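You operate a simulated robot arm through the tools that you are given. There is no shell and no other tool. Be economical: measure what you need, move in short steps, check, and stop when the job is done.

You are at the controls of a simulated robot arm. One attempt, no reset.

Task
Brush oil on the middle of the dark board and set the beige mash on the board.
Fine: oil from the wooden holder; stand the brush in the red hole again. A coat counts when it lies all over at full strength: go over it till it gets no stronger.

It is judged by the outcome, as a careful person would: the job done as asked, and still so three seconds after it is handed in. It fails if anything else is knocked over, pushed out of place, dropped, spilled or broken.

Robot
A 7-joint arm with a two-finger parallel gripper, fixed in place. Base frame: the origin is at the foot of the arm, x ahead of it, y to its left, z up; the work surface is at about z = 0. Lengths are in cm, angles in rad, forces in N, time in s.
With the tool pointing down near the work surface it reaches from about 22 to 58 cm from the base axis. Its first joint turns from -1.152 to 1.152 rad. Payload 2.5 kg.
The tool frame sits at the grasp point between the pads (the TCP): z along the fingers, y along the line on which they close. The tips reach 2.3 cm beyond it. Largest opening 9.4 cm; finger width 3.8, thickness 1; the body of the gripper, 5.4 by 9.6 cm, starts 3.9 cm behind the TCP.
Orientation is that of the tool frame in the base frame, as [roll, pitch, yaw] about the fixed x, y, z axes, in that order (R = Rz(yaw) Ry(pitch) Rx(roll)). With the fingers straight down and closing along the base's y, the tool's x points along the base's -x, its y along +y and its z along -z.

Tools
- The arm moves only by the tool play_rows. Its argument "targets" is one flat list of numbers, 7 for each row, row after row: the shift along the base's x, y, z in units of 20 mm (1.0 is 20 mm), then the turn, a rotation vector about the base's x, y, z in units of 5 degrees (1.0 is 5 degrees), then the closure, from 0 (fully open) to 1 (shut). In form: [x, y, z, rx, ry, rz, hand, x, y, z, rx, ry, rz, hand, ...]. A call has 1 to 12 rows; each row shifts and turns the commanded pose from where the row before left it. A call with a number of a shift or a turn outside -1 to 1 is refused whole. A row lasts 0.2 s, in which the tool goes at most 5 cm and 0.15 rad; a call with a longer step from one row to the next is refused whole, and so is a gripper value outside its range. Where a pose cannot be reached the arm comes as near as it can. A force on the tool above 40 N (or 10 N above the force at the start of the call, whichever is more), or a blocked arm, ends the call early, and 0.2 s more pass. Each finger travels about 10.8 cm/s and halts on what it meets, pressing with about 45 N; the grip force reading is that of the motor and also rises with nothing between the fingers. The clock runs only during rows and for 0.2 s after the last one: add rows that do not move to give the fingers time. The reply holds the time, the measured pose of the TCP, the force on the tool along the base axes, the opening and the grip force, in the units named above and with some noise, with the torque about the TCP (base axes, N m) and any sound that the robot's microphone picked up.
- Cameras (640 x 400 px; columns grow to the right, rows downward): "scene" is fixed at [11.42, -40.34, 54.68]; the picture's right is [0.88, -0.48, 0.00], its down [-0.26, -0.48, -0.84] and it looks along [0.41, 0.73, -0.55] (base axes); focal length 349 px, centre (320, 200). "wrist" rides on the gripper at [8.6, 1.6, -7.4] in the tool frame; the picture's right is [-0.18, 0.98, 0.00], its down [-0.58, -0.11, -0.81] and it looks along [-0.79, -0.15, 0.59] (tool axes); focal length 243 px, centre (320, 200). There is no depth. A picture from a camera that has moved, and an enlarged one, comes with that camera's place and axes in the base frame and with its lens.
- snapshot(camera): a new picture of that camera. The clock stands still meanwhile.
- zoom(camera, box): a new picture of the part [left, top, right, bottom] of that camera's present view, enlarged. The clock stands still meanwhile.
- hand_in(): hands the job in; it is judged then, once.

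Go step by step. Nothing tells you positions but the pictures and the camera data: compare them with the known pose of the tool, close in by small moves and look again before you grip or let go. The budget is 120 turns and 68 pictures, counting those below and the enlarged ones. Unless the task says otherwise, let go and move clear before handing in, and close with one line.

The tools are called as a command line: name --argument value ..., lists and objects as JSON in quotes. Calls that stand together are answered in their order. play_rows: Moves the arm, as the interface text tells. Its arguments: {"type":"object","properties":{"targets":{"type":"array"}},"required":["targets"]} The other tools are called the same way: snapshot (camera) takes a picture; zoom (camera, box) takes an enlarged picture of a part of a camera's view; hand_in () hands the job in.

At the start:

```text
clock: 0.0
eef_pos: [29.51, 14.5, 31.15]
tool_rot: [-3.14, 0.0, 3.14]
wrist_force: [0.1, 0.4, -0.3]
wrist_torque: [-0.02, 0.0, 0.0]
gripper_width: 9.4
gripper_force: 0.1
```

scene: 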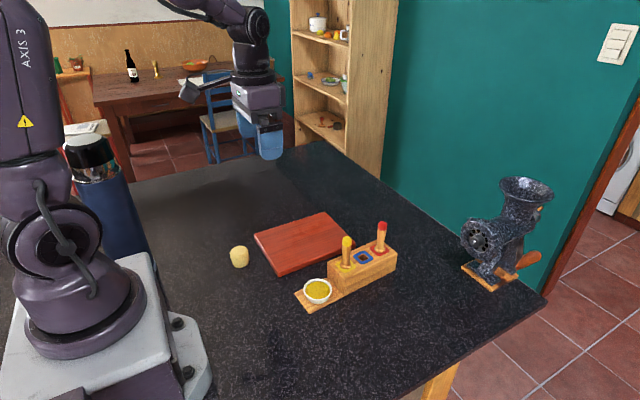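
wrist: 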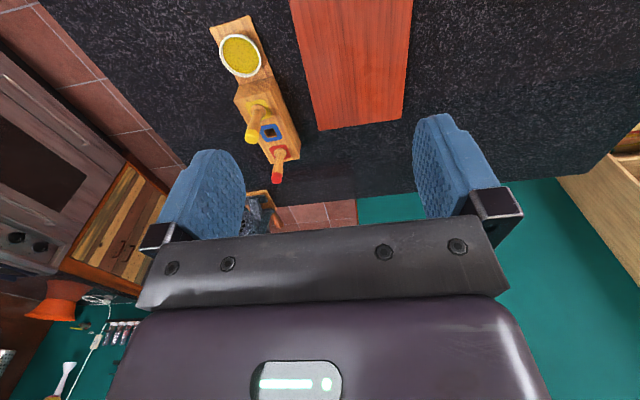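

I see a reddish-brown board, a beige lump, and a wooden holder with an oil bowl and yellow and red handles. I'll enlarge the important parts first.

zoom --camera "scene" --box '[280, 210, 410, 320]'

zoom --camera "scene" --box '[210, 200, 370, 300]'

zoom --camera "wrist" --box '[180, 0, 440, 200]'

```text
3.64 times, centred on (345, 265) of scene
camera zoom: at [11.42, -40.34, 54.68], right [0.88, -0.48, 0.0], down [-0.26, -0.48, -0.84], along [0.41, 0.73, -0.55], focal length 1268 px, centre (229, -36)
```

zoom: 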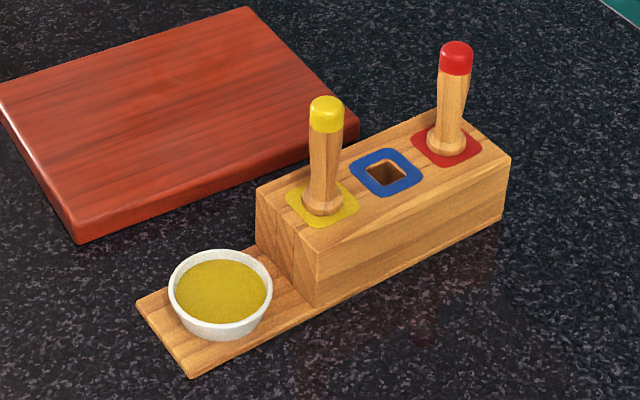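

```text
4.00 times, centred on (290, 250) of scene
camera zoom: at [11.42, -40.34, 54.68], right [0.88, -0.48, 0.0], down [-0.26, -0.48, -0.84], along [0.41, 0.73, -0.55], focal length 1394 px, centre (440, 0)
```

zoom: 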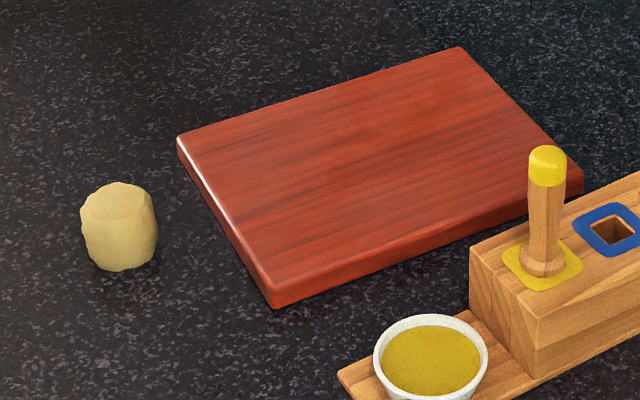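

```text
2.00 times, centred on (310, 100) of wrist
camera zoom: at [20.91, 16.0, 38.42], right [0.18, 0.98, 0.0], down [0.58, -0.11, 0.81], along [0.79, -0.15, -0.59], focal length 485 px, centre (340, 400)
```

zoom: 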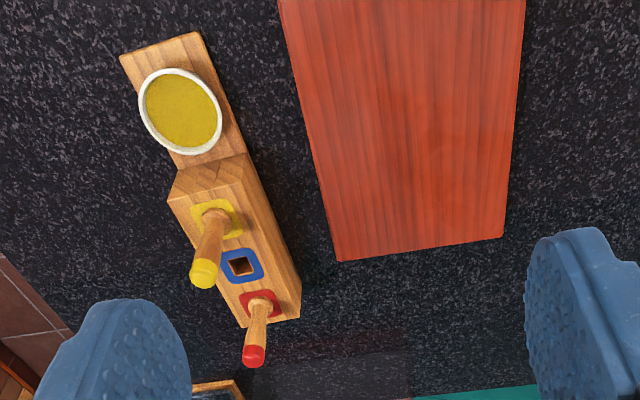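

The red brush seems to be at about (50, 3), with its top at z≈12. The board spans x 29.5–49.3 and y 11–25, the bowl is near (34, 1.7), and the mash is near (24.6, 20.7). I'll move above the red brush and look again.

play_rows --targets '[0.93, -0.52, -0.6, 0, 0, 0, 0, 0.93, -0.52, -0.6, 0, 0, 0, 0, 0.93, -0.52, -0.6, 0, 0, 0, 0, 0.93, -0.52, -0.6, 0, 0, 0, 0, 0.93, -0.52, -0.6, 0, 0, 0, 0, 0.93, -0.52, -0.6, 0, 0, 0, 0, 0.93, -0.52, -0.6, 0, 0, 0, 0, 0.93, -0.52, -0.6, 0, 0, 0, 0, 0.93, -0.52, -0.6, 0, 0, 0, 0, 0.93, -0.52, -0.6, 0, 0, 0, 0, 0.93, -0.52, -0.6, 0, 0, 0, 0]'

snapshot --camera "wrist"

zoom --camera "scene" --box '[310, 140, 450, 300]'

```text
clock: 2.4
eef_pos: [50.02, 3.09, 17.9]
tool_rot: [3.141, 0.0, 3.141]
wrist_force: [0.1, -0.3, -0.2]
wrist_torque: [-0.05, -0.02, 0.01]
gripper_width: 9.37
gripper_force: 0.1
```

```text
62 pictures are left
camera wrist: at [41.37, 4.53, 25.22], right [0.18, 0.98, 0.0], down [0.58, -0.11, 0.81], along [0.79, -0.15, -0.59], focal length 243 px, centre (320, 200)
```

wrist: 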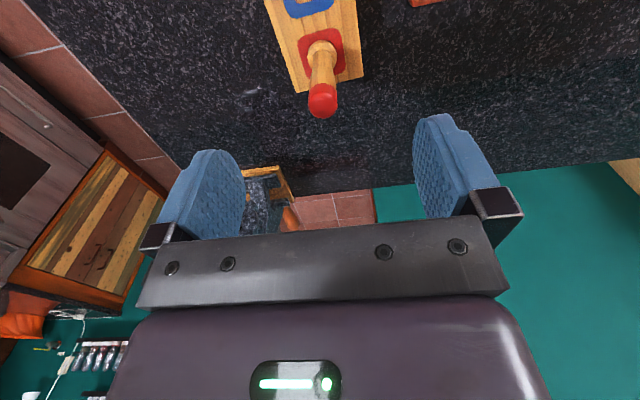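

```text
2.50 times, centred on (380, 220) of scene
camera zoom: at [11.42, -40.34, 54.68], right [0.88, -0.48, 0.0], down [-0.26, -0.48, -0.84], along [0.41, 0.73, -0.55], focal length 872 px, centre (170, 150)
```

zoom: 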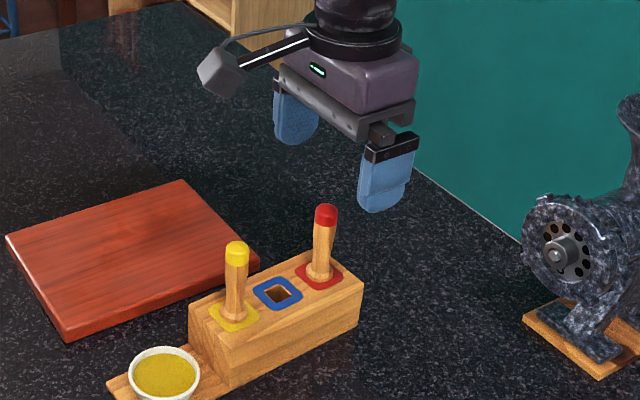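

The red brush sits between the fingers, at about (49.7, 3.15). I'll lower over the handle with the fingers open and check.

play_rows --targets '[-0.15, 0.03, -0.85, 0, 0, 0, 0, 0, 0, -0.85, 0, 0, 0, 0, 0, 0, -0.85, 0, 0, 0, 0, 0, 0, -0.85, 0, 0, 0, 0, 0, 0, -0.85, 0, 0, 0, 0]'

snapshot --camera "wrist"

zoom --camera "scene" --box '[330, 190, 430, 290]'

```text
clock: 3.6
eef_pos: [49.7, 3.11, 9.49]
tool_rot: [3.141, -0.002, 3.141]
wrist_force: [0.3, 1.2, 0.3]
wrist_torque: [0.01, -0.01, -0.02]
gripper_width: 9.39
gripper_force: 0.1
```

```text
60 pictures are left
camera wrist: at [41.04, 4.61, 16.75], right [0.18, 0.98, 0.0], down [0.58, -0.11, 0.81], along [0.79, -0.15, -0.59], focal length 243 px, centre (320, 200)
```

wrist: 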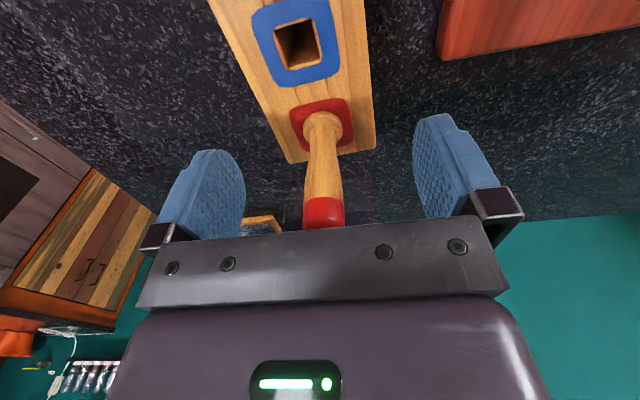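

```text
4.00 times, centred on (380, 240) of scene
camera zoom: at [11.42, -40.34, 54.68], right [0.88, -0.48, 0.0], down [-0.26, -0.48, -0.84], along [0.41, 0.73, -0.55], focal length 1394 px, centre (80, 40)
```

zoom: 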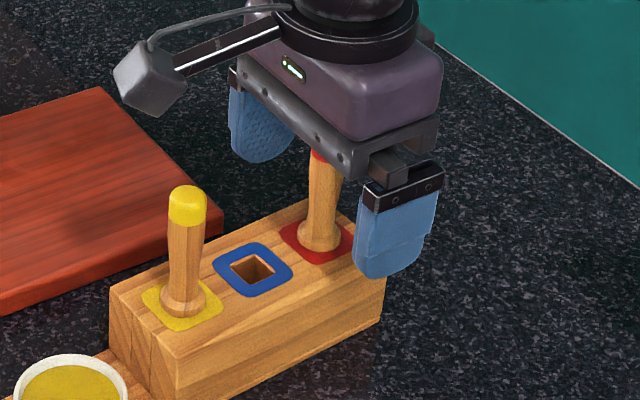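

The handle stands between the pads, near their middle. I'll close on it.

play_rows --targets '[-0.05, 0.03, 0, 0, 0, 0, 0.5, 0, 0, 0, 0, 0, 0, 1, 0, 0, 0, 0, 0, 0, 1, 0, 0, 0, 0, 0, 0, 1]'

zoom --camera "scene" --box '[330, 190, 430, 290]'

```text
clock: 4.6
eef_pos: [49.6, 3.15, 9.44]
tool_rot: [-3.141, 0.0, 3.14]
wrist_force: [-0.4, -1.1, -0.2]
wrist_torque: [0.04, -0.03, -0.01]
gripper_width: 1.59
gripper_force: 45.0
```

```text
4.00 times, centred on (380, 240) of scene
camera zoom: at [11.42, -40.34, 54.68], right [0.88, -0.48, 0.0], down [-0.26, -0.48, -0.84], along [0.41, 0.73, -0.55], focal length 1394 px, centre (80, 40)
```

zoom: 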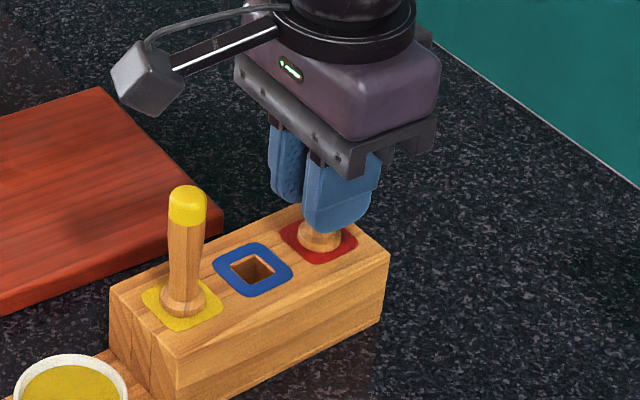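

I've gripped it (1.6 cm) with the TCP at (49.6, 3.15, 9.44). I'll lift straight up slowly and look at the bristles.

play_rows --targets '[0, 0, 0.3, 0, 0, 0, 1, 0, 0, 0.5, 0, 0, 0, 1, 0, 0, 0.7, 0, 0, 0, 1, 0, 0, 0.8, 0, 0, 0, 1, 0, 0, 0.8, 0, 0, 0, 1, 0, 0, 0.8, 0, 0, 0, 1]'

zoom --camera "scene" --box '[320, 150, 440, 270]'

snapshot --camera "wrist"

```text
clock: 6.0
eef_pos: [49.58, 3.24, 17.24]
tool_rot: [3.141, 0.001, -3.141]
wrist_force: [-0.3, 0.1, -1.0]
wrist_torque: [0.02, 0.05, 0.02]
gripper_width: 1.61
gripper_force: 44.7
```

```text
3.33 times, centred on (380, 210) of scene
camera zoom: at [11.42, -40.34, 54.68], right [0.88, -0.48, 0.0], down [-0.26, -0.48, -0.84], along [0.41, 0.73, -0.55], focal length 1162 px, centre (120, 167)
```

zoom: 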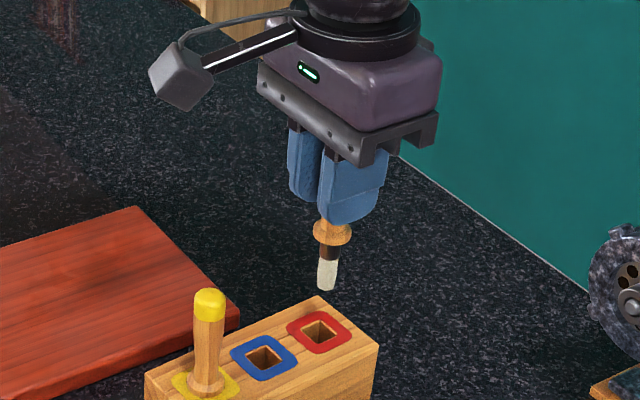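

```text
56 pictures are left
camera wrist: at [40.95, 4.63, 24.53], right [0.18, 0.98, 0.0], down [0.58, -0.11, 0.81], along [0.79, -0.15, -0.59], focal length 243 px, centre (320, 200)
```

wrist: 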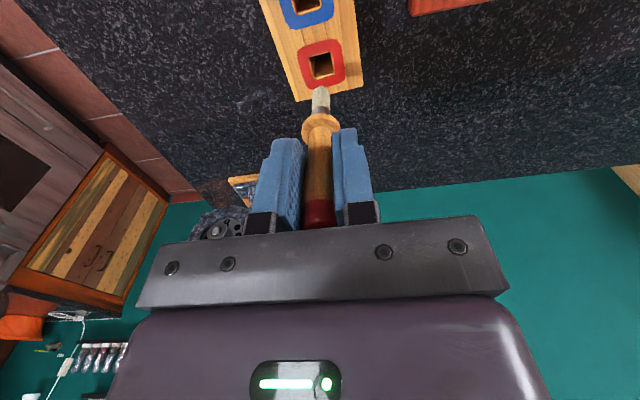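

The brush came out straight, with the tip about 8.5 cm below the TCP. I'll raise it over the yellow handle and go above the bowl.

play_rows --targets '[-0.3, 0, 0.95, 0, 0, 0, 1, -0.8, -0.05, 0.95, 0, 0, 0, 1, -0.9, -0.1, 0.6, 0, 0, 0, 1, -0.9, -0.1, 0, 0, 0, 0, 1, -0.9, -0.1, 0, 0, 0, 0, 1, -0.9, -0.1, 0, 0, 0, 0, 1, -0.9, -0.1, 0, 0, 0, 0, 1, -0.9, -0.1, 0, 0, 0, 0, 1, -0.9, -0.1, -0.5, 0, 0, 0, 1, -0.5, 0, -1, 0, 0, 0, 1, 0, 0, -1, 0, 0, 0, 1, 0, 0, -1, 0, 0, 0, 1]'

snapshot --camera "wrist"

zoom --camera "scene" --box '[260, 200, 380, 320]'

```text
clock: 8.6
eef_pos: [33.83, 1.73, 15.26]
tool_rot: [3.139, 0.0, 3.141]
wrist_force: [0.3, 0.2, 0.3]
wrist_torque: [0.03, -0.01, -0.01]
gripper_width: 1.59
gripper_force: 45.2
```

```text
55 pictures are left
camera wrist: at [25.16, 3.2, 22.52], right [0.18, 0.98, 0.0], down [0.58, -0.11, 0.81], along [0.79, -0.15, -0.59], focal length 243 px, centre (320, 200)
```

wrist: 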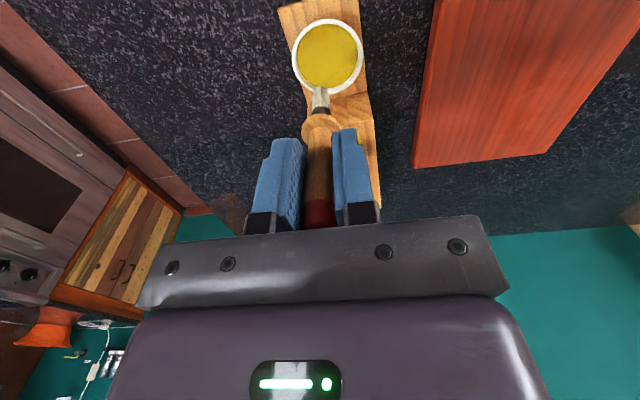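

```text
3.33 times, centred on (320, 260) of scene
camera zoom: at [11.42, -40.34, 54.68], right [0.88, -0.48, 0.0], down [-0.26, -0.48, -0.84], along [0.41, 0.73, -0.55], focal length 1162 px, centre (320, 0)
```

zoom: 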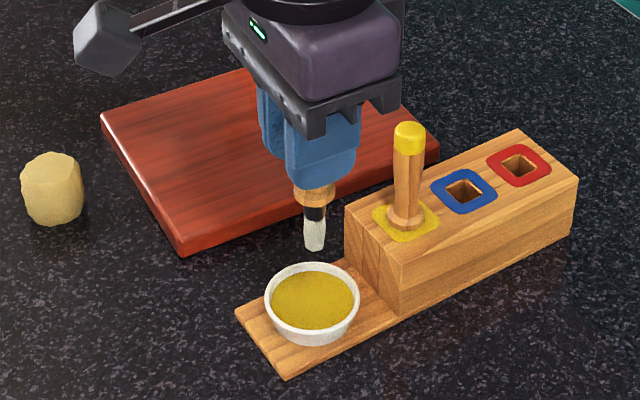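

The bowl centre is near (33.7, 2.05) and the tip is about 7 cm above the table. I'll lower it into the oil.

play_rows --targets '[-0.05, 0.16, -0.6, 0, 0, 0, 1, 0, 0, -0.6, 0, 0, 0, 1, 0, 0, -0.5, 0, 0, 0, 1, 0, 0, -0.4, 0, 0, 0, 1, 0, 0, -0.3, 0, 0, 0, 1]'

zoom --camera "scene" --box '[270, 220, 370, 320]'

```text
clock: 9.8
eef_pos: [33.76, 2.12, 10.4]
tool_rot: [3.142, 0.0, 3.141]
wrist_force: [0.0, 0.3, -0.5]
wrist_torque: [-0.01, -0.04, -0.01]
gripper_width: 1.59
gripper_force: 45.1
```

```text
4.00 times, centred on (320, 270) of scene
camera zoom: at [11.42, -40.34, 54.68], right [0.88, -0.48, 0.0], down [-0.26, -0.48, -0.84], along [0.41, 0.73, -0.55], focal length 1394 px, centre (320, -80)
```

zoom: 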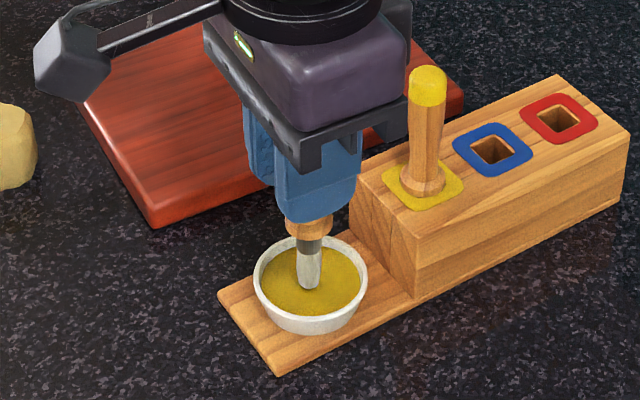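

The tip is right at the oil surface. I'll go a little deeper, stir gently, and look.

play_rows --targets '[0, 0, -0.2, 0, 0, 0, 1, 0, 0, -0.2, 0, 0, 0, 1, 0, 0, 0, 0, 0, 0, 1, 0, 0, 0, 0, 0, 0, 1]'

zoom --camera "scene" --box '[270, 220, 370, 320]'

```text
clock: 10.4
eef_pos: [33.92, 2.06, 10.06]
tool_rot: [3.14, 0.008, 3.14]
wrist_force: [-2.9, 0.4, 9.0]
wrist_torque: [0.0, 0.15, -0.04]
gripper_width: 1.61
gripper_force: 45.1
stopped in row 2: the force on the tool passed its limit at 42 N (the readings are from after the stop); the commanded pose is now the measured one
```

```text
4.00 times, centred on (320, 270) of scene
camera zoom: at [11.41, -40.34, 54.68], right [0.88, -0.48, 0.0], down [-0.26, -0.48, -0.84], along [0.41, 0.73, -0.55], focal length 1394 px, centre (320, -80)
```

zoom: 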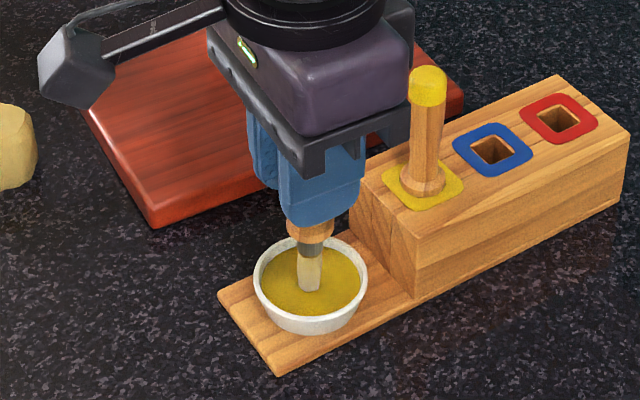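

It reached the bottom of the bowl. I'll ease up, clear the bowl, and check how wet and straight the brush is.

play_rows --targets '[0, 0, 0.15, 0, 0, 0, 1, 0, 0, 0, 0, 0, 0, 1, 0, 0, 0.6, 0, 0, 0, 1, 0, 0, 0.8, 0, 0, 0, 1, 0, 0, 0.8, 0, 0, 0, 1]'

zoom --camera "scene" --box '[280, 220, 360, 300]'

zoom --camera "wrist" --box '[260, 0, 400, 120]'

```text
clock: 11.6
eef_pos: [33.81, 1.98, 14.71]
tool_rot: [3.142, 0.005, 3.139]
wrist_force: [0.1, 0.4, 0.4]
wrist_torque: [0.01, 0.0, 0.02]
gripper_width: 1.6
gripper_force: 45.1
```

```text
5.00 times, centred on (320, 260) of scene
camera zoom: at [11.42, -40.34, 54.68], right [0.88, -0.48, 0.0], down [-0.26, -0.48, -0.84], along [0.41, 0.73, -0.55], focal length 1743 px, centre (320, -100)
```

zoom: 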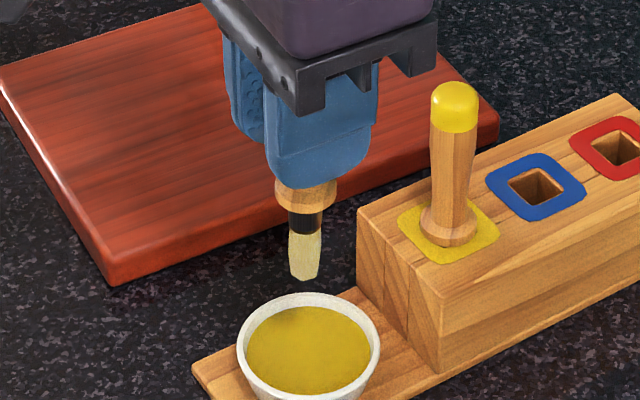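

```text
3.33 times, centred on (330, 60) of wrist
camera zoom: at [25.18, 3.51, 22.01], right [0.18, 0.98, 0.0], down [0.58, -0.11, 0.81], along [0.8, -0.15, -0.59], focal length 809 px, centre (287, 667)
```

zoom: 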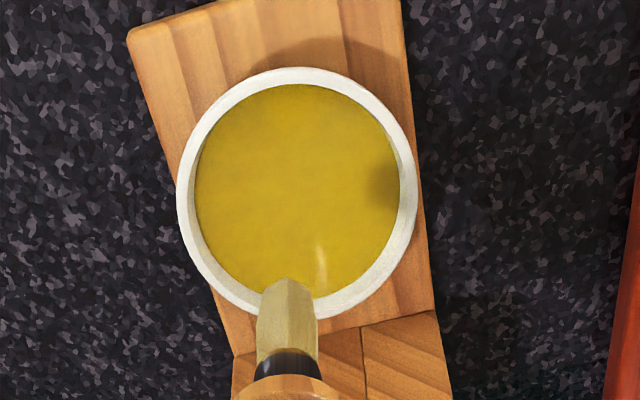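

The brush is wet and straight. I'll go above the middle of the board and look.

play_rows --targets '[0, 0.9, 0, 0, 0, 0, 1, 0, 0.9, 0, 0, 0, 0, 1, 0.3, 0.9, 0, 0, 0, 0, 1, 0.4, 0.9, 0, 0, 0, 0, 1, 0.4, 0.9, 0, 0, 0, 0, 1, 0.4, 0.9, 0, 0, 0, 0, 1, 0.4, 0.9, 0, 0, 0, 0, 1, 0.4, 0.9, 0, 0, 0, 0, 1, 0.4, 0.9, 0, 0, 0, 0, 1]'

snapshot --camera "wrist"

zoom --camera "scene" --box '[230, 160, 370, 290]'

```text
clock: 13.6
eef_pos: [39.3, 18.24, 14.74]
tool_rot: [3.141, 0.007, 3.14]
wrist_force: [-0.5, 0.2, 0.1]
wrist_torque: [0.01, 0.01, -0.01]
gripper_width: 1.58
gripper_force: 44.7
```

```text
49 pictures are left
camera wrist: at [30.62, 19.76, 22.02], right [0.19, 0.98, 0.0], down [0.58, -0.11, 0.81], along [0.8, -0.15, -0.59], focal length 243 px, centre (320, 200)
```

wrist: 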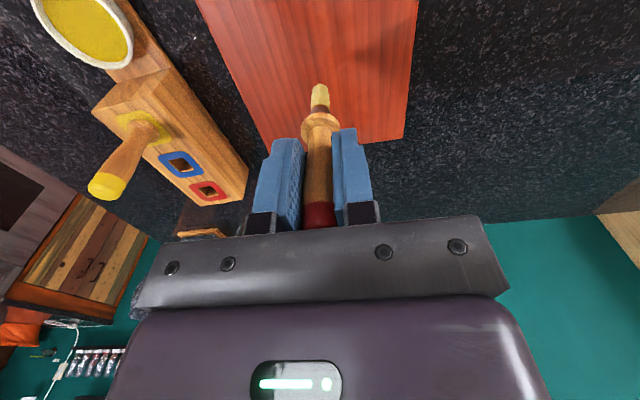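

```text
3.08 times, centred on (300, 225) of scene
camera zoom: at [11.42, -40.34, 54.68], right [0.88, -0.48, 0.0], down [-0.26, -0.48, -0.84], along [0.41, 0.73, -0.55], focal length 1073 px, centre (382, 123)
```

zoom: 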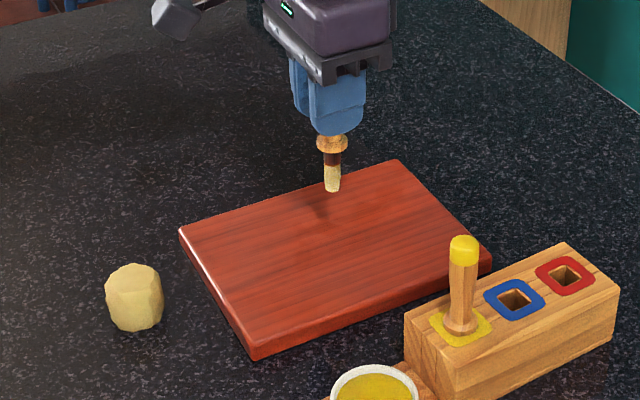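

There's no marked patch, and the board centre is about (39.3, 18.1). I'll descend carefully to contact.

play_rows --targets '[0, 0, -0.8, 0, 0, 0, 1, 0, 0, -0.6, 0, 0, 0, 1, 0, 0, -0.3, 0, 0, 0, 1, 0, 0, -0.15, 0, 0, 0, 1, 0, 0, -0.1, 0, 0, 0, 1]'

zoom --camera "scene" --box '[250, 180, 350, 280]'

```text
clock: 14.8
eef_pos: [39.36, 18.26, 10.94]
tool_rot: [-3.141, 0.005, 3.14]
wrist_force: [0.4, -0.4, -0.8]
wrist_torque: [0.04, 0.01, 0.0]
gripper_width: 1.59
gripper_force: 45.2
```

```text
4.00 times, centred on (300, 230) of scene
camera zoom: at [11.42, -40.34, 54.68], right [0.88, -0.48, 0.0], down [-0.26, -0.48, -0.84], along [0.41, 0.73, -0.55], focal length 1394 px, centre (400, 80)
```

zoom: 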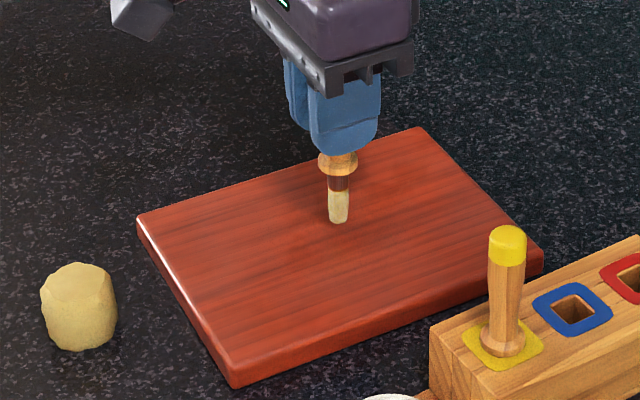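

The tip is about 1 cm above the centre. I'll go down in fine steps.

play_rows --targets '[0, 0, -0.2, 0, 0, 0, 1, 0, 0, -0.1, 0, 0, 0, 1, 0, 0, -0.05, 0, 0, 0, 1, 0, 0, -0.05, 0, 0, 0, 1]'

```text
clock: 15.8
eef_pos: [39.34, 18.18, 10.07]
tool_rot: [3.139, 0.008, -3.141]
wrist_force: [-3.6, -1.4, 10.9]
wrist_torque: [-0.09, 0.27, -0.02]
gripper_width: 1.55
gripper_force: 44.7
```

It's in contact at TCP z ≈ 10.1 with 11 N. I'll ease off slightly, make the first stroke along x, and look.

play_rows --targets '[-0.5, 0, 0.02, 0, 0, 0, 1, -0.6, 0, 0, 0, 0, 0, 1, -0.6, 0, 0, 0, 0, 0, 1, 0.6, 0, 0, 0, 0, 0, 1, 0.6, 0, 0, 0, 0, 0, 1, 0.6, 0, 0, 0, 0, 0, 1]'

zoom --camera "scene" --box '[250, 180, 350, 280]'

zoom --camera "wrist" --box '[220, 0, 420, 150]'

```text
clock: 17.2
eef_pos: [39.45, 18.2, 9.95]
tool_rot: [-3.141, 0.004, -3.14]
wrist_force: [-5.2, 0.1, 18.7]
wrist_torque: [0.05, 0.51, -0.02]
gripper_width: 1.53
gripper_force: 44.9
```

```text
4.00 times, centred on (300, 230) of scene
camera zoom: at [11.41, -40.34, 54.68], right [0.88, -0.48, 0.0], down [-0.26, -0.48, -0.84], along [0.41, 0.73, -0.55], focal length 1394 px, centre (400, 80)
```

zoom: 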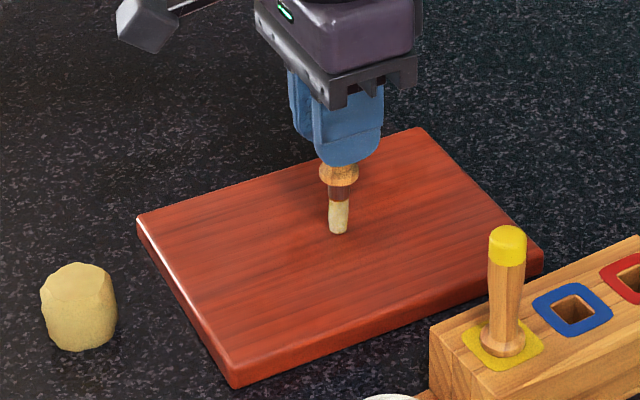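

```text
2.67 times, centred on (320, 75) of wrist
camera zoom: at [30.83, 19.72, 17.29], right [0.18, 0.98, 0.0], down [0.58, -0.11, 0.81], along [0.8, -0.15, -0.59], focal length 647 px, centre (320, 533)
```

zoom: 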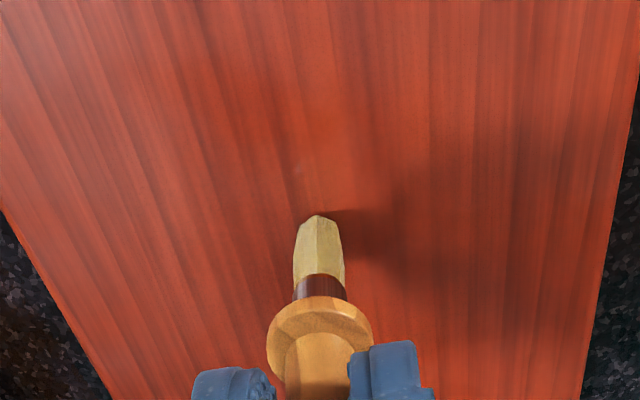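

The oil is hard to see and the push got a bit firm. I'll lighten the pressure, stroke along y, then lift and look.

play_rows --targets '[0, -0.7, 0.05, 0, 0, 0, 1, 0, -0.8, 0, 0, 0, 0, 1, 0, 0.8, 0, 0, 0, 0, 1, 0, 0.7, 0, 0, 0, 0, 1, 0, 0.7, 0, 0, 0, 0, 1, 0, 0.8, 0, 0, 0, 0, 1, 0, -0.7, 0, 0, 0, 0, 1, 0, -0.8, 0, 0, 0, 0, 1]'

play_rows --targets '[0, 0, 0.5, 0, 0, 0, 1, -0.5, 0, 0.9, 0, 0, 0, 1, -1, 0, 0.9, 0, 0, 0, 1]'

zoom --camera "scene" --box '[250, 190, 350, 280]'

zoom --camera "wrist" --box '[220, 0, 420, 150]'

```text
clock: 19.0
eef_pos: [39.4, 18.12, 10.21]
tool_rot: [-3.141, 0.006, 3.141]
wrist_force: [0.4, 1.1, -0.4]
wrist_torque: [0.02, 0.03, -0.01]
gripper_width: 1.56
gripper_force: 45.0
```

```text
clock: 19.8
eef_pos: [36.29, 18.24, 14.83]
tool_rot: [3.142, 0.007, 3.141]
wrist_force: [-0.3, -0.1, 0.3]
wrist_torque: [-0.01, 0.0, 0.0]
gripper_width: 1.57
gripper_force: 44.7
```

```text
4.44 times, centred on (300, 235) of scene
camera zoom: at [11.42, -40.34, 54.68], right [0.88, -0.48, 0.0], down [-0.26, -0.48, -0.84], along [0.41, 0.73, -0.55], focal length 1549 px, centre (409, 44)
```

zoom: 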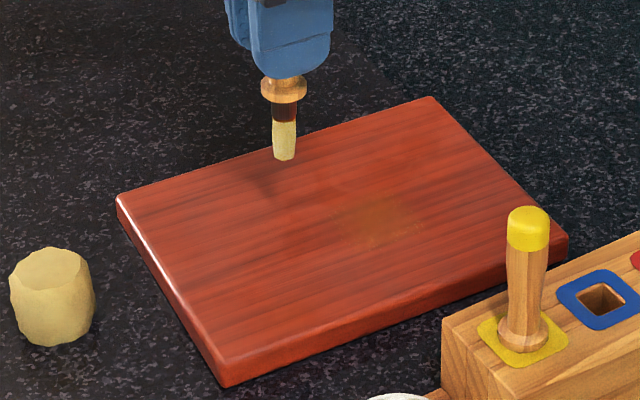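

```text
2.67 times, centred on (320, 75) of wrist
camera zoom: at [27.75, 19.72, 22.07], right [0.18, 0.98, 0.0], down [0.58, -0.11, 0.81], along [0.8, -0.15, -0.59], focal length 647 px, centre (320, 533)
```

zoom: 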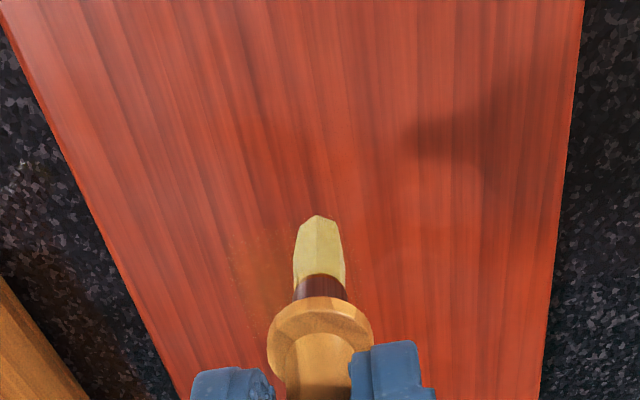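

A faint yellowish patch now shows where the brush pressed, so coating works with a few newtons of pressure. I'll touch down at x≈36.6 and sweep back and forth along y.

play_rows --targets '[0.1, -0.5, -0.8, 0, 0, 0, 1, 0.05, -0.5, -0.8, 0, 0, 0, 1, 0, -0.5, -0.7, 0, 0, 0, 1, 0, 0, -0.08, 0, 0, 0, 1, 0, 0.75, 0, 0, 0, 0, 1, 0, 0.75, 0, 0, 0, 0, 1, 0, 0.75, 0, 0, 0, 0, 1, 0, 0.75, 0, 0, 0, 0, 1]'

```text
clock: 21.6
eef_pos: [36.76, 21.26, 10.15]
tool_rot: [-3.141, 0.007, 3.14]
wrist_force: [-0.4, 0.6, 1.5]
wrist_torque: [-0.01, 0.02, 0.02]
gripper_width: 1.57
gripper_force: 44.9
```

Contact is light, so I'll press slightly more and keep sweeping.

play_rows --targets '[0, -0.75, -0.05, 0, 0, 0, 1, 0, -0.75, 0, 0, 0, 0, 1, 0, -0.75, 0, 0, 0, 0, 1, 0, -0.75, 0, 0, 0, 0, 1, 0.5, 0, 0, 0, 0, 0, 1, 0, 0.75, 0, 0, 0, 0, 1, 0, 0.75, 0, 0, 0, 0, 1, 0, 0.75, 0, 0, 0, 0, 1, 0, 0.75, 0, 0, 0, 0, 1]'

play_rows --targets '[0.5, 0, 0, 0, 0, 0, 1, 0, -0.75, 0, 0, 0, 0, 1, 0, -0.75, 0, 0, 0, 0, 1, 0, -0.75, 0, 0, 0, 0, 1, 0, -0.75, 0, 0, 0, 0, 1, 0.5, 0, 0, 0, 0, 0, 1, 0, 0.75, 0, 0, 0, 0, 1, 0, 0.75, 0, 0, 0, 0, 1, 0, 0.75, 0, 0, 0, 0, 1, 0, 0.75, 0, 0, 0, 0, 1]'

zoom --camera "scene" --box '[250, 190, 350, 280]'

```text
clock: 23.6
eef_pos: [37.79, 21.37, 10.03]
tool_rot: [-3.141, 0.008, 3.139]
wrist_force: [1.4, -7.0, 20.7]
wrist_torque: [-0.65, -0.19, 0.01]
gripper_width: 1.56
gripper_force: 45.3
```

```text
clock: 25.8
eef_pos: [39.78, 21.24, 9.95]
tool_rot: [3.141, 0.008, 3.139]
wrist_force: [1.1, -5.5, 14.0]
wrist_torque: [-0.38, -0.08, -0.01]
gripper_width: 1.57
gripper_force: 44.9
```

```text
4.44 times, centred on (300, 235) of scene
camera zoom: at [11.41, -40.34, 54.68], right [0.88, -0.48, 0.0], down [-0.26, -0.48, -0.84], along [0.41, 0.73, -0.55], focal length 1549 px, centre (409, 44)
```

zoom: 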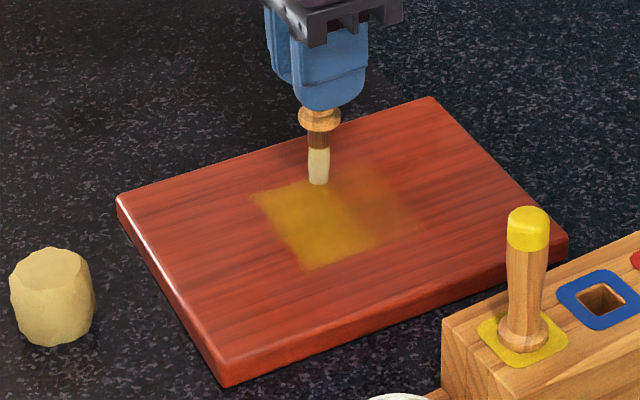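

The coat shows well, but the brush is getting dry. I'll go back to the bowl for more oil.

play_rows --targets '[0, 0, 0.6, 0, 0, 0, 1, -0.5, -0.3, 0.95, 0, 0, 0, 1, -0.5, -0.93, 0.9, 0, 0, 0, 1, -0.5, -0.93, 0, 0, 0, 0, 1, -0.5, -0.93, 0, 0, 0, 0, 1, -0.5, -0.93, 0, 0, 0, 0, 1, -0.5, -0.93, 0, 0, 0, 0, 1, 0, -0.93, 0, 0, 0, 0, 1, 0, -0.93, 0, 0, 0, 0, 1, 0, -0.93, 0, 0, 0, 0, 1, 0, -0.93, 0, 0, 0, 0, 1, 0, -0.93, 0, 0, 0, 0, 1]'

zoom --camera "scene" --box '[240, 180, 370, 310]'

```text
clock: 28.4
eef_pos: [33.8, 2.03, 14.71]
tool_rot: [-3.141, 0.007, 3.141]
wrist_force: [0.1, 1.2, 0.0]
wrist_torque: [0.0, 0.01, 0.0]
gripper_width: 1.55
gripper_force: 44.8
```

```text
3.08 times, centred on (305, 245) of scene
camera zoom: at [11.42, -40.34, 54.68], right [0.88, -0.48, 0.0], down [-0.26, -0.48, -0.84], along [0.41, 0.73, -0.55], focal length 1073 px, centre (366, 62)
```

zoom: 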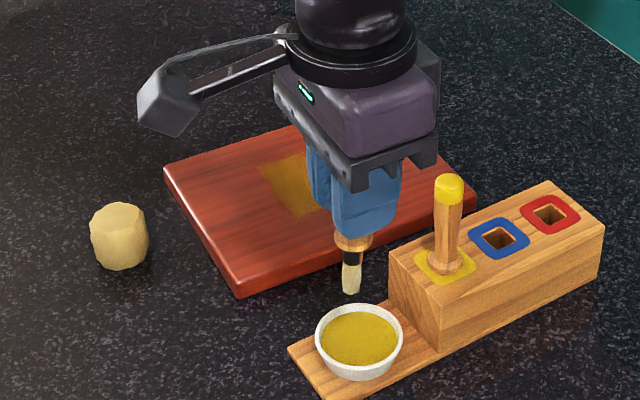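

I'll dip gently, hold, and lift.

play_rows --targets '[0, 0, -0.8, 0, 0, 0, 1, 0, 0, -0.8, 0, 0, 0, 1, 0, 0, -0.4, 0, 0, 0, 1, 0, 0, -0.18, 0, 0, 0, 1, 0, 0, -0.05, 0, 0, 0, 1, 0, 0, -0.03, 0, 0, 0, 1, 0, 0, 0, 0, 0, 0, 1]'

play_rows --targets '[0, 0, 0, 0, 0, 0, 1, 0, 0, 0.5, 0, 0, 0, 1, 0, 0, 0.85, 0, 0, 0, 1, 0, 0, 0.85, 0, 0, 0, 1]'

zoom --camera "scene" --box '[280, 220, 360, 300]'

```text
clock: 30.0
eef_pos: [33.85, 2.03, 10.26]
tool_rot: [3.141, 0.007, 3.14]
wrist_force: [-0.3, 1.2, -0.6]
wrist_torque: [-0.04, -0.03, -0.03]
gripper_width: 1.53
gripper_force: 45.2
```

```text
clock: 31.0
eef_pos: [33.77, 2.0, 14.73]
tool_rot: [3.141, 0.007, 3.141]
wrist_force: [0.1, -0.2, -0.4]
wrist_torque: [0.02, 0.02, 0.0]
gripper_width: 1.56
gripper_force: 44.8
```

```text
5.00 times, centred on (320, 260) of scene
camera zoom: at [11.42, -40.34, 54.68], right [0.88, -0.48, 0.0], down [-0.26, -0.48, -0.84], along [0.41, 0.73, -0.55], focal length 1743 px, centre (320, -100)
```

zoom: 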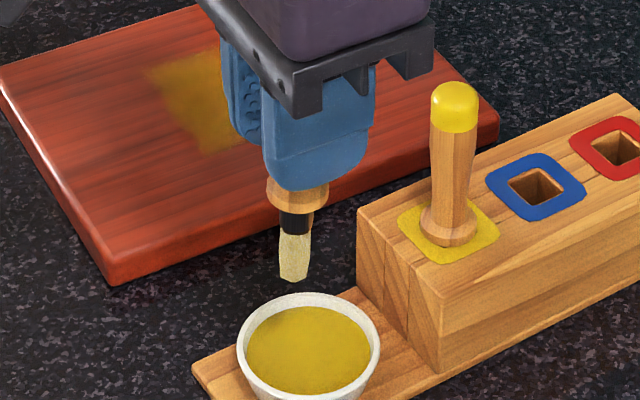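

It's loaded again. I'll go to the far-x side of the patch and keep sweeping.

play_rows --targets '[0.2, 0.9, 0, 0, 0, 0, 1, 0.4, 0.9, 0, 0, 0, 0, 1, 0.6, 0.9, 0, 0, 0, 0, 1, 0.6, 0.9, 0, 0, 0, 0, 1, 0.6, 0.9, 0, 0, 0, 0, 1, 0.6, 0.9, 0, 0, 0, 0, 1, 0.5, 0.9, -0.6, 0, 0, 0, 1, 0, 0, -0.8, 0, 0, 0, 1, 0, 0, -0.6, 0, 0, 0, 1, 0, 0, -0.3, 0, 0, 0, 1, 0, 0, -0.03, 0, 0, 0, 1]'

play_rows --targets '[0, 0.85, 0, 0, 0, 0, 1, 0, 0.85, 0, 0, 0, 0, 1, 0, 0.85, 0, 0, 0, 0, 1, 0, 0.85, 0, 0, 0, 0, 1, 0.4, 0, 0, 0, 0, 0, 1, 0, -0.85, 0, 0, 0, 0, 1, 0, -0.85, 0, 0, 0, 0, 1, 0, -0.85, 0, 0, 0, 0, 1, 0, -0.85, 0, 0, 0, 0, 1, 0.4, 0, 0, 0, 0, 0, 1]'

```text
clock: 33.4
eef_pos: [40.73, 14.71, 9.97]
tool_rot: [-3.141, 0.008, 3.14]
wrist_force: [-0.3, 0.8, -0.7]
wrist_torque: [0.0, 0.06, -0.01]
gripper_width: 1.56
gripper_force: 45.1
```

```text
clock: 35.6
eef_pos: [42.39, 14.65, 9.87]
tool_rot: [3.14, 0.006, 3.14]
wrist_force: [-0.9, -1.1, 0.7]
wrist_torque: [0.02, -0.01, -0.01]
gripper_width: 1.54
gripper_force: 44.4
```

Contact was barely there, so the brush has probably slipped up slightly in the grip. I'll lower a little and keep sweeping.

play_rows --targets '[0, 0, -0.05, 0, 0, 0, 1, 0, 0.85, 0, 0, 0, 0, 1, 0, 0.85, 0, 0, 0, 0, 1, 0, 0.85, 0, 0, 0, 0, 1, 0, 0.85, 0, 0, 0, 0, 1]'

zoom --camera "scene" --box '[250, 190, 350, 280]'

```text
clock: 36.8
eef_pos: [42.41, 21.52, 9.91]
tool_rot: [3.141, 0.009, 3.142]
wrist_force: [1.1, 0.4, 0.3]
wrist_torque: [-0.01, -0.03, 0.03]
gripper_width: 1.55
gripper_force: 45.0
```

```text
4.44 times, centred on (300, 235) of scene
camera zoom: at [11.42, -40.34, 54.68], right [0.88, -0.48, 0.0], down [-0.26, -0.48, -0.84], along [0.41, 0.73, -0.55], focal length 1549 px, centre (409, 44)
```

zoom: 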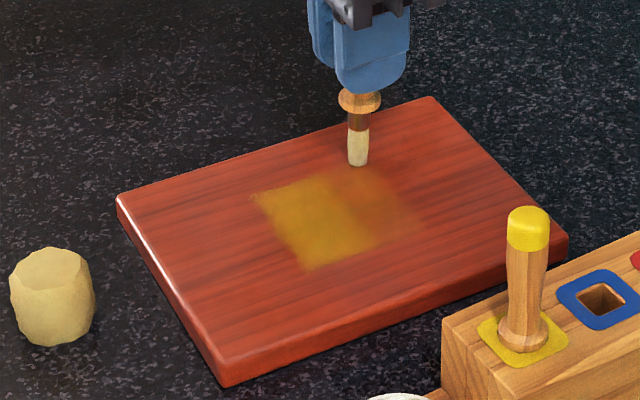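

There's no contact yet. I'll step down until I feel the board.

play_rows --targets '[0, 0, -0.05, 0, 0, 0, 1, 0, 0, 0, 0, 0, 0, 1]'

play_rows --targets '[0, 0, -0.05, 0, 0, 0, 1, 0, 0, 0, 0, 0, 0, 1]'

```text
clock: 37.4
eef_pos: [42.4, 21.44, 9.9]
tool_rot: [3.139, 0.006, -3.141]
wrist_force: [-2.2, 0.3, 7.2]
wrist_torque: [-0.01, 0.16, -0.01]
gripper_width: 1.58
gripper_force: 45.4
```

```text
clock: 38.0
eef_pos: [42.42, 21.4, 9.79]
tool_rot: [3.141, 0.009, 3.14]
wrist_force: [-3.9, -0.1, 20.6]
wrist_torque: [-0.05, 0.3, 0.01]
gripper_width: 1.6
gripper_force: 44.9
```

I have firm contact. I'll ease back a touch and sweep from the far side towards near x.

play_rows --targets '[0, -0.85, 0.025, 0, 0, 0, 1, 0, -0.85, 0, 0, 0, 0, 1, 0, -0.85, 0, 0, 0, 0, 1, 0, -0.85, 0, 0, 0, 0, 1, -0.4, 0, 0, 0, 0, 0, 1, 0, 0.85, 0, 0, 0, 0, 1, 0, 0.85, 0, 0, 0, 0, 1, 0, 0.85, 0, 0, 0, 0, 1, 0, 0.85, 0, 0, 0, 0, 1, -0.4, 0, 0, 0, 0, 0, 1]'

play_rows --targets '[0, -0.85, 0, 0, 0, 0, 1, 0, -0.85, 0, 0, 0, 0, 1, 0, -0.85, 0, 0, 0, 0, 1, 0, -0.85, 0, 0, 0, 0, 1, -0.4, 0, 0, 0, 0, 0, 1, 0, 0.85, 0, 0, 0, 0, 1, 0, 0.85, 0, 0, 0, 0, 1, 0, 0.85, 0, 0, 0, 0, 1, 0, 0.85, 0, 0, 0, 0, 1, -0.4, 0, 0, 0, 0, 0, 1]'

zoom --camera "scene" --box '[250, 190, 350, 280]'

```text
clock: 40.2
eef_pos: [40.88, 21.49, 9.89]
tool_rot: [3.137, 0.008, 3.141]
wrist_force: [7.0, -0.6, 14.9]
wrist_torque: [0.04, -0.57, -0.01]
gripper_width: 1.56
gripper_force: 45.1
```

```text
clock: 42.4
eef_pos: [39.19, 21.62, 9.77]
tool_rot: [3.139, 0.009, -3.141]
wrist_force: [5.8, 0.9, 12.5]
wrist_torque: [0.02, -0.5, 0.02]
gripper_width: 1.56
gripper_force: 44.8
```

```text
4.44 times, centred on (300, 235) of scene
camera zoom: at [11.41, -40.34, 54.68], right [0.88, -0.48, 0.0], down [-0.26, -0.48, -0.84], along [0.41, 0.73, -0.55], focal length 1549 px, centre (409, 44)
```

zoom: 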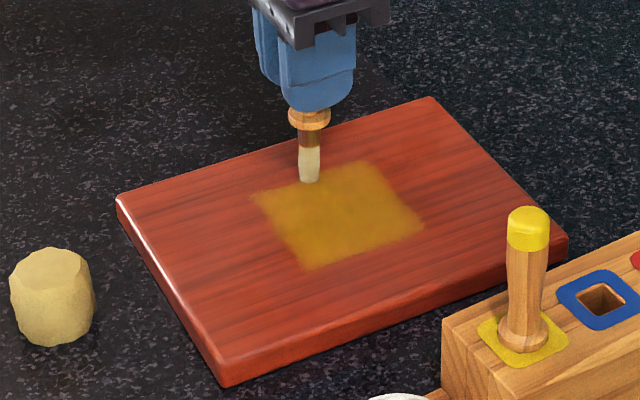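

The coat is filling a clear square of about 6×6 cm in the middle of the board. I'll dip again and go over it until it gets no stronger.

play_rows --targets '[0, 0, 0.6, 0, 0, 0, 1, -0.5, -0.32, 0.95, 0, 0, 0, 1, -0.5, -0.95, 0.9, 0, 0, 0, 1, -0.5, -0.95, 0, 0, 0, 0, 1, -0.5, -0.95, 0, 0, 0, 0, 1, -0.5, -0.95, 0, 0, 0, 0, 1, -0.2, -0.95, 0, 0, 0, 0, 1, 0, -0.95, 0, 0, 0, 0, 1, 0, -0.95, 0, 0, 0, 0, 1, 0, -0.95, 0, 0, 0, 0, 1, 0, -0.95, 0, 0, 0, 0, 1, 0, -0.95, 0, 0, 0, 0, 1]'

zoom --camera "scene" --box '[250, 190, 370, 310]'

```text
clock: 45.0
eef_pos: [33.91, 2.03, 14.61]
tool_rot: [3.141, 0.008, 3.14]
wrist_force: [-0.5, 0.8, 0.0]
wrist_torque: [0.0, 0.01, 0.0]
gripper_width: 1.55
gripper_force: 45.0
```

```text
3.33 times, centred on (310, 250) of scene
camera zoom: at [11.42, -40.34, 54.68], right [0.88, -0.48, 0.0], down [-0.26, -0.48, -0.84], along [0.41, 0.73, -0.55], focal length 1162 px, centre (353, 33)
```

zoom: 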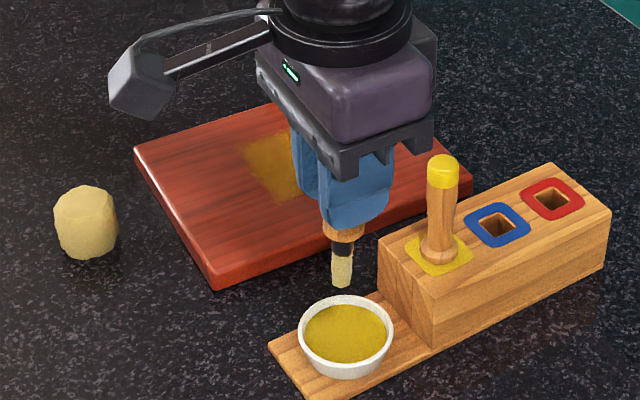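

I'll dip to about z = 10.1 and lift again.

play_rows --targets '[0, 0, -0.8, 0, 0, 0, 1, 0, 0, -0.8, 0, 0, 0, 1, 0, 0, -0.4, 0, 0, 0, 1, 0, 0, -0.2, 0, 0, 0, 1, 0, 0, -0.06, 0, 0, 0, 1, 0, 0, 0, 0, 0, 0, 1, 0, 0, 0, 0, 0, 0, 1, 0, 0, 0.5, 0, 0, 0, 1, 0, 0, 0.85, 0, 0, 0, 1, 0, 0, 0.9, 0, 0, 0, 1]'

play_rows --targets '[0, 0.9, 0, 0, 0, 0, 1, 0.2, 0.9, 0, 0, 0, 0, 1, 0.3, 0.9, 0, 0, 0, 0, 1, 0.3, 0.9, 0, 0, 0, 0, 1, 0.3, 0.9, 0, 0, 0, 0, 1, 0.3, 0.9, 0, 0, 0, 0, 1, 0, 0.9, -0.4, 0, 0, 0, 1, 0, 0.2, -0.8, 0, 0, 0, 1, 0, 0, -0.7, 0, 0, 0, 1, 0, 0, -0.4, 0, 0, 0, 1]'

play_rows --targets '[0, 0, -0.06, 0, 0, 0, 1, 0, 0, 0, 0, 0, 0, 1]'

```text
clock: 47.2
eef_pos: [33.85, 1.75, 14.69]
tool_rot: [3.14, 0.006, -3.141]
wrist_force: [-0.7, -0.2, 0.7]
wrist_torque: [-0.01, -0.03, -0.01]
gripper_width: 1.55
gripper_force: 44.6
```

```text
clock: 49.4
eef_pos: [36.62, 14.8, 10.02]
tool_rot: [3.14, 0.008, 3.142]
wrist_force: [0.5, 0.1, -0.3]
wrist_torque: [0.02, 0.01, -0.03]
gripper_width: 1.54
gripper_force: 45.3
```

```text
clock: 50.0
eef_pos: [36.6, 14.74, 9.97]
tool_rot: [3.141, 0.007, 3.139]
wrist_force: [0.2, -0.6, 0.3]
wrist_torque: [0.02, 0.03, 0.03]
gripper_width: 1.55
gripper_force: 44.9
```

Still no contact, so I'll lower a bit more.

play_rows --targets '[0, 0, -0.06, 0, 0, 0, 1, 0, 0, 0, 0, 0, 0, 1]'

play_rows --targets '[0, 0, -0.04, 0, 0, 0, 1, 0, 0, 0, 0, 0, 0, 1]'

```text
clock: 50.6
eef_pos: [36.5, 14.75, 9.9]
tool_rot: [-3.141, 0.007, 3.14]
wrist_force: [-0.7, -0.2, 0.2]
wrist_torque: [-0.02, -0.01, -0.03]
gripper_width: 1.54
gripper_force: 45.2
```

```text
clock: 51.2
eef_pos: [36.67, 14.75, 9.62]
tool_rot: [3.14, 0.007, 3.14]
wrist_force: [-2.0, -0.8, 11.9]
wrist_torque: [-0.05, 0.19, 0.01]
gripper_width: 1.56
gripper_force: 45.0
```

I have contact at 12 N. Now I'll sweep the whole square.

play_rows --targets '[-0.1, 0.85, 0, 0, 0, 0, 1, 0, 0.85, 0, 0, 0, 0, 1, 0, 0.85, 0, 0, 0, 0, 1, 0, 0.8, 0, 0, 0, 0, 1, 0.4, 0, 0, 0, 0, 0, 1, 0, -0.85, 0, 0, 0, 0, 1, 0, -0.85, 0, 0, 0, 0, 1, 0, -0.85, 0, 0, 0, 0, 1, 0, -0.8, 0, 0, 0, 0, 1, 0.4, 0, 0, 0, 0, 0, 1]'

play_rows --targets '[0, 0.85, 0, 0, 0, 0, 1, 0, 0.85, 0, 0, 0, 0, 1, 0, 0.85, 0, 0, 0, 0, 1, 0, 0.8, 0, 0, 0, 0, 1, 0.4, 0, 0, 0, 0, 0, 1, 0, -0.85, 0, 0, 0, 0, 1, 0, -0.85, 0, 0, 0, 0, 1, 0, -0.85, 0, 0, 0, 0, 1, 0, -0.8, 0, 0, 0, 0, 1, 0.4, 0, 0, 0, 0, 0, 1]'

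play_rows --targets '[0, 0.85, 0, 0, 0, 0, 1, 0, 0.85, 0, 0, 0, 0, 1, 0, 0.85, 0, 0, 0, 0, 1, 0, 0.8, 0, 0, 0, 0, 1, 0.4, 0, 0, 0, 0, 0, 1, 0, -0.85, 0, 0, 0, 0, 1, 0, -0.85, 0, 0, 0, 0, 1, 0, -0.85, 0, 0, 0, 0, 1, 0, -0.8, 0, 0, 0, 0, 1, 0.4, 0, 0, 0, 0, 0, 1]'

play_rows --targets '[0, 0.85, 0, 0, 0, 0, 1, 0, 0.85, 0, 0, 0, 0, 1, 0, 0.85, 0, 0, 0, 0, 1, 0, 0.8, 0, 0, 0, 0, 1, 0.4, 0, 0, 0, 0, 0, 1, 0, -0.85, 0, 0, 0, 0, 1, 0, -0.85, 0, 0, 0, 0, 1, 0, -0.85, 0, 0, 0, 0, 1, 0, -0.8, 0, 0, 0, 0, 1]'

zoom --camera "scene" --box '[250, 190, 350, 280]'

```text
clock: 53.4
eef_pos: [37.92, 14.7, 9.77]
tool_rot: [3.141, 0.005, 3.14]
wrist_force: [-4.4, 0.1, 10.0]
wrist_torque: [0.06, 0.29, 0.02]
gripper_width: 1.54
gripper_force: 45.1
```

```text
clock: 55.6
eef_pos: [39.56, 14.69, 9.78]
tool_rot: [3.14, 0.004, 3.141]
wrist_force: [-3.0, -0.3, 9.9]
wrist_torque: [0.05, 0.28, 0.0]
gripper_width: 1.58
gripper_force: 45.5
```

```text
clock: 57.8
eef_pos: [41.14, 14.7, 9.82]
tool_rot: [-3.142, 0.007, -3.141]
wrist_force: [0.4, 0.5, -0.7]
wrist_torque: [0.02, -0.01, 0.0]
gripper_width: 1.57
gripper_force: 45.1
```

```text
clock: 59.8
eef_pos: [41.92, 14.77, 9.79]
tool_rot: [-3.141, 0.005, 3.141]
wrist_force: [0.5, 0.0, 0.1]
wrist_torque: [0.03, 0.0, 0.02]
gripper_width: 1.55
gripper_force: 45.0
```

```text
4.44 times, centred on (300, 235) of scene
camera zoom: at [11.42, -40.34, 54.68], right [0.88, -0.48, 0.0], down [-0.26, -0.48, -0.84], along [0.41, 0.73, -0.55], focal length 1549 px, centre (409, 44)
```

zoom: 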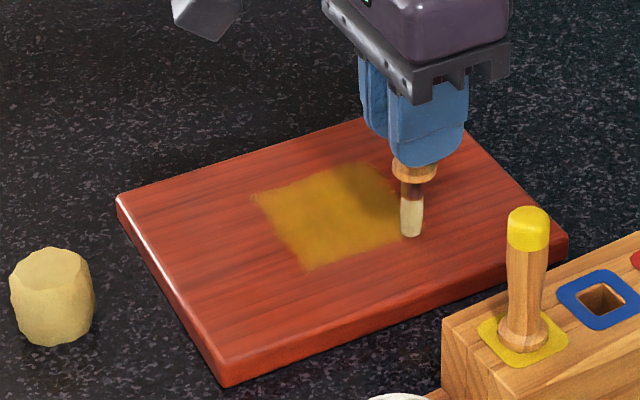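

The last strip lost contact. I'll press again there and repeat the far-x strip.

play_rows --targets '[0, 0, -0.06, 0, 0, 0, 1, 0, 0, 0, 0, 0, 0, 1]'

```text
clock: 60.4
eef_pos: [42.02, 14.88, 9.74]
tool_rot: [3.138, 0.006, 3.14]
wrist_force: [-3.1, -0.8, 13.9]
wrist_torque: [-0.06, 0.27, 0.02]
gripper_width: 1.54
gripper_force: 44.7
```

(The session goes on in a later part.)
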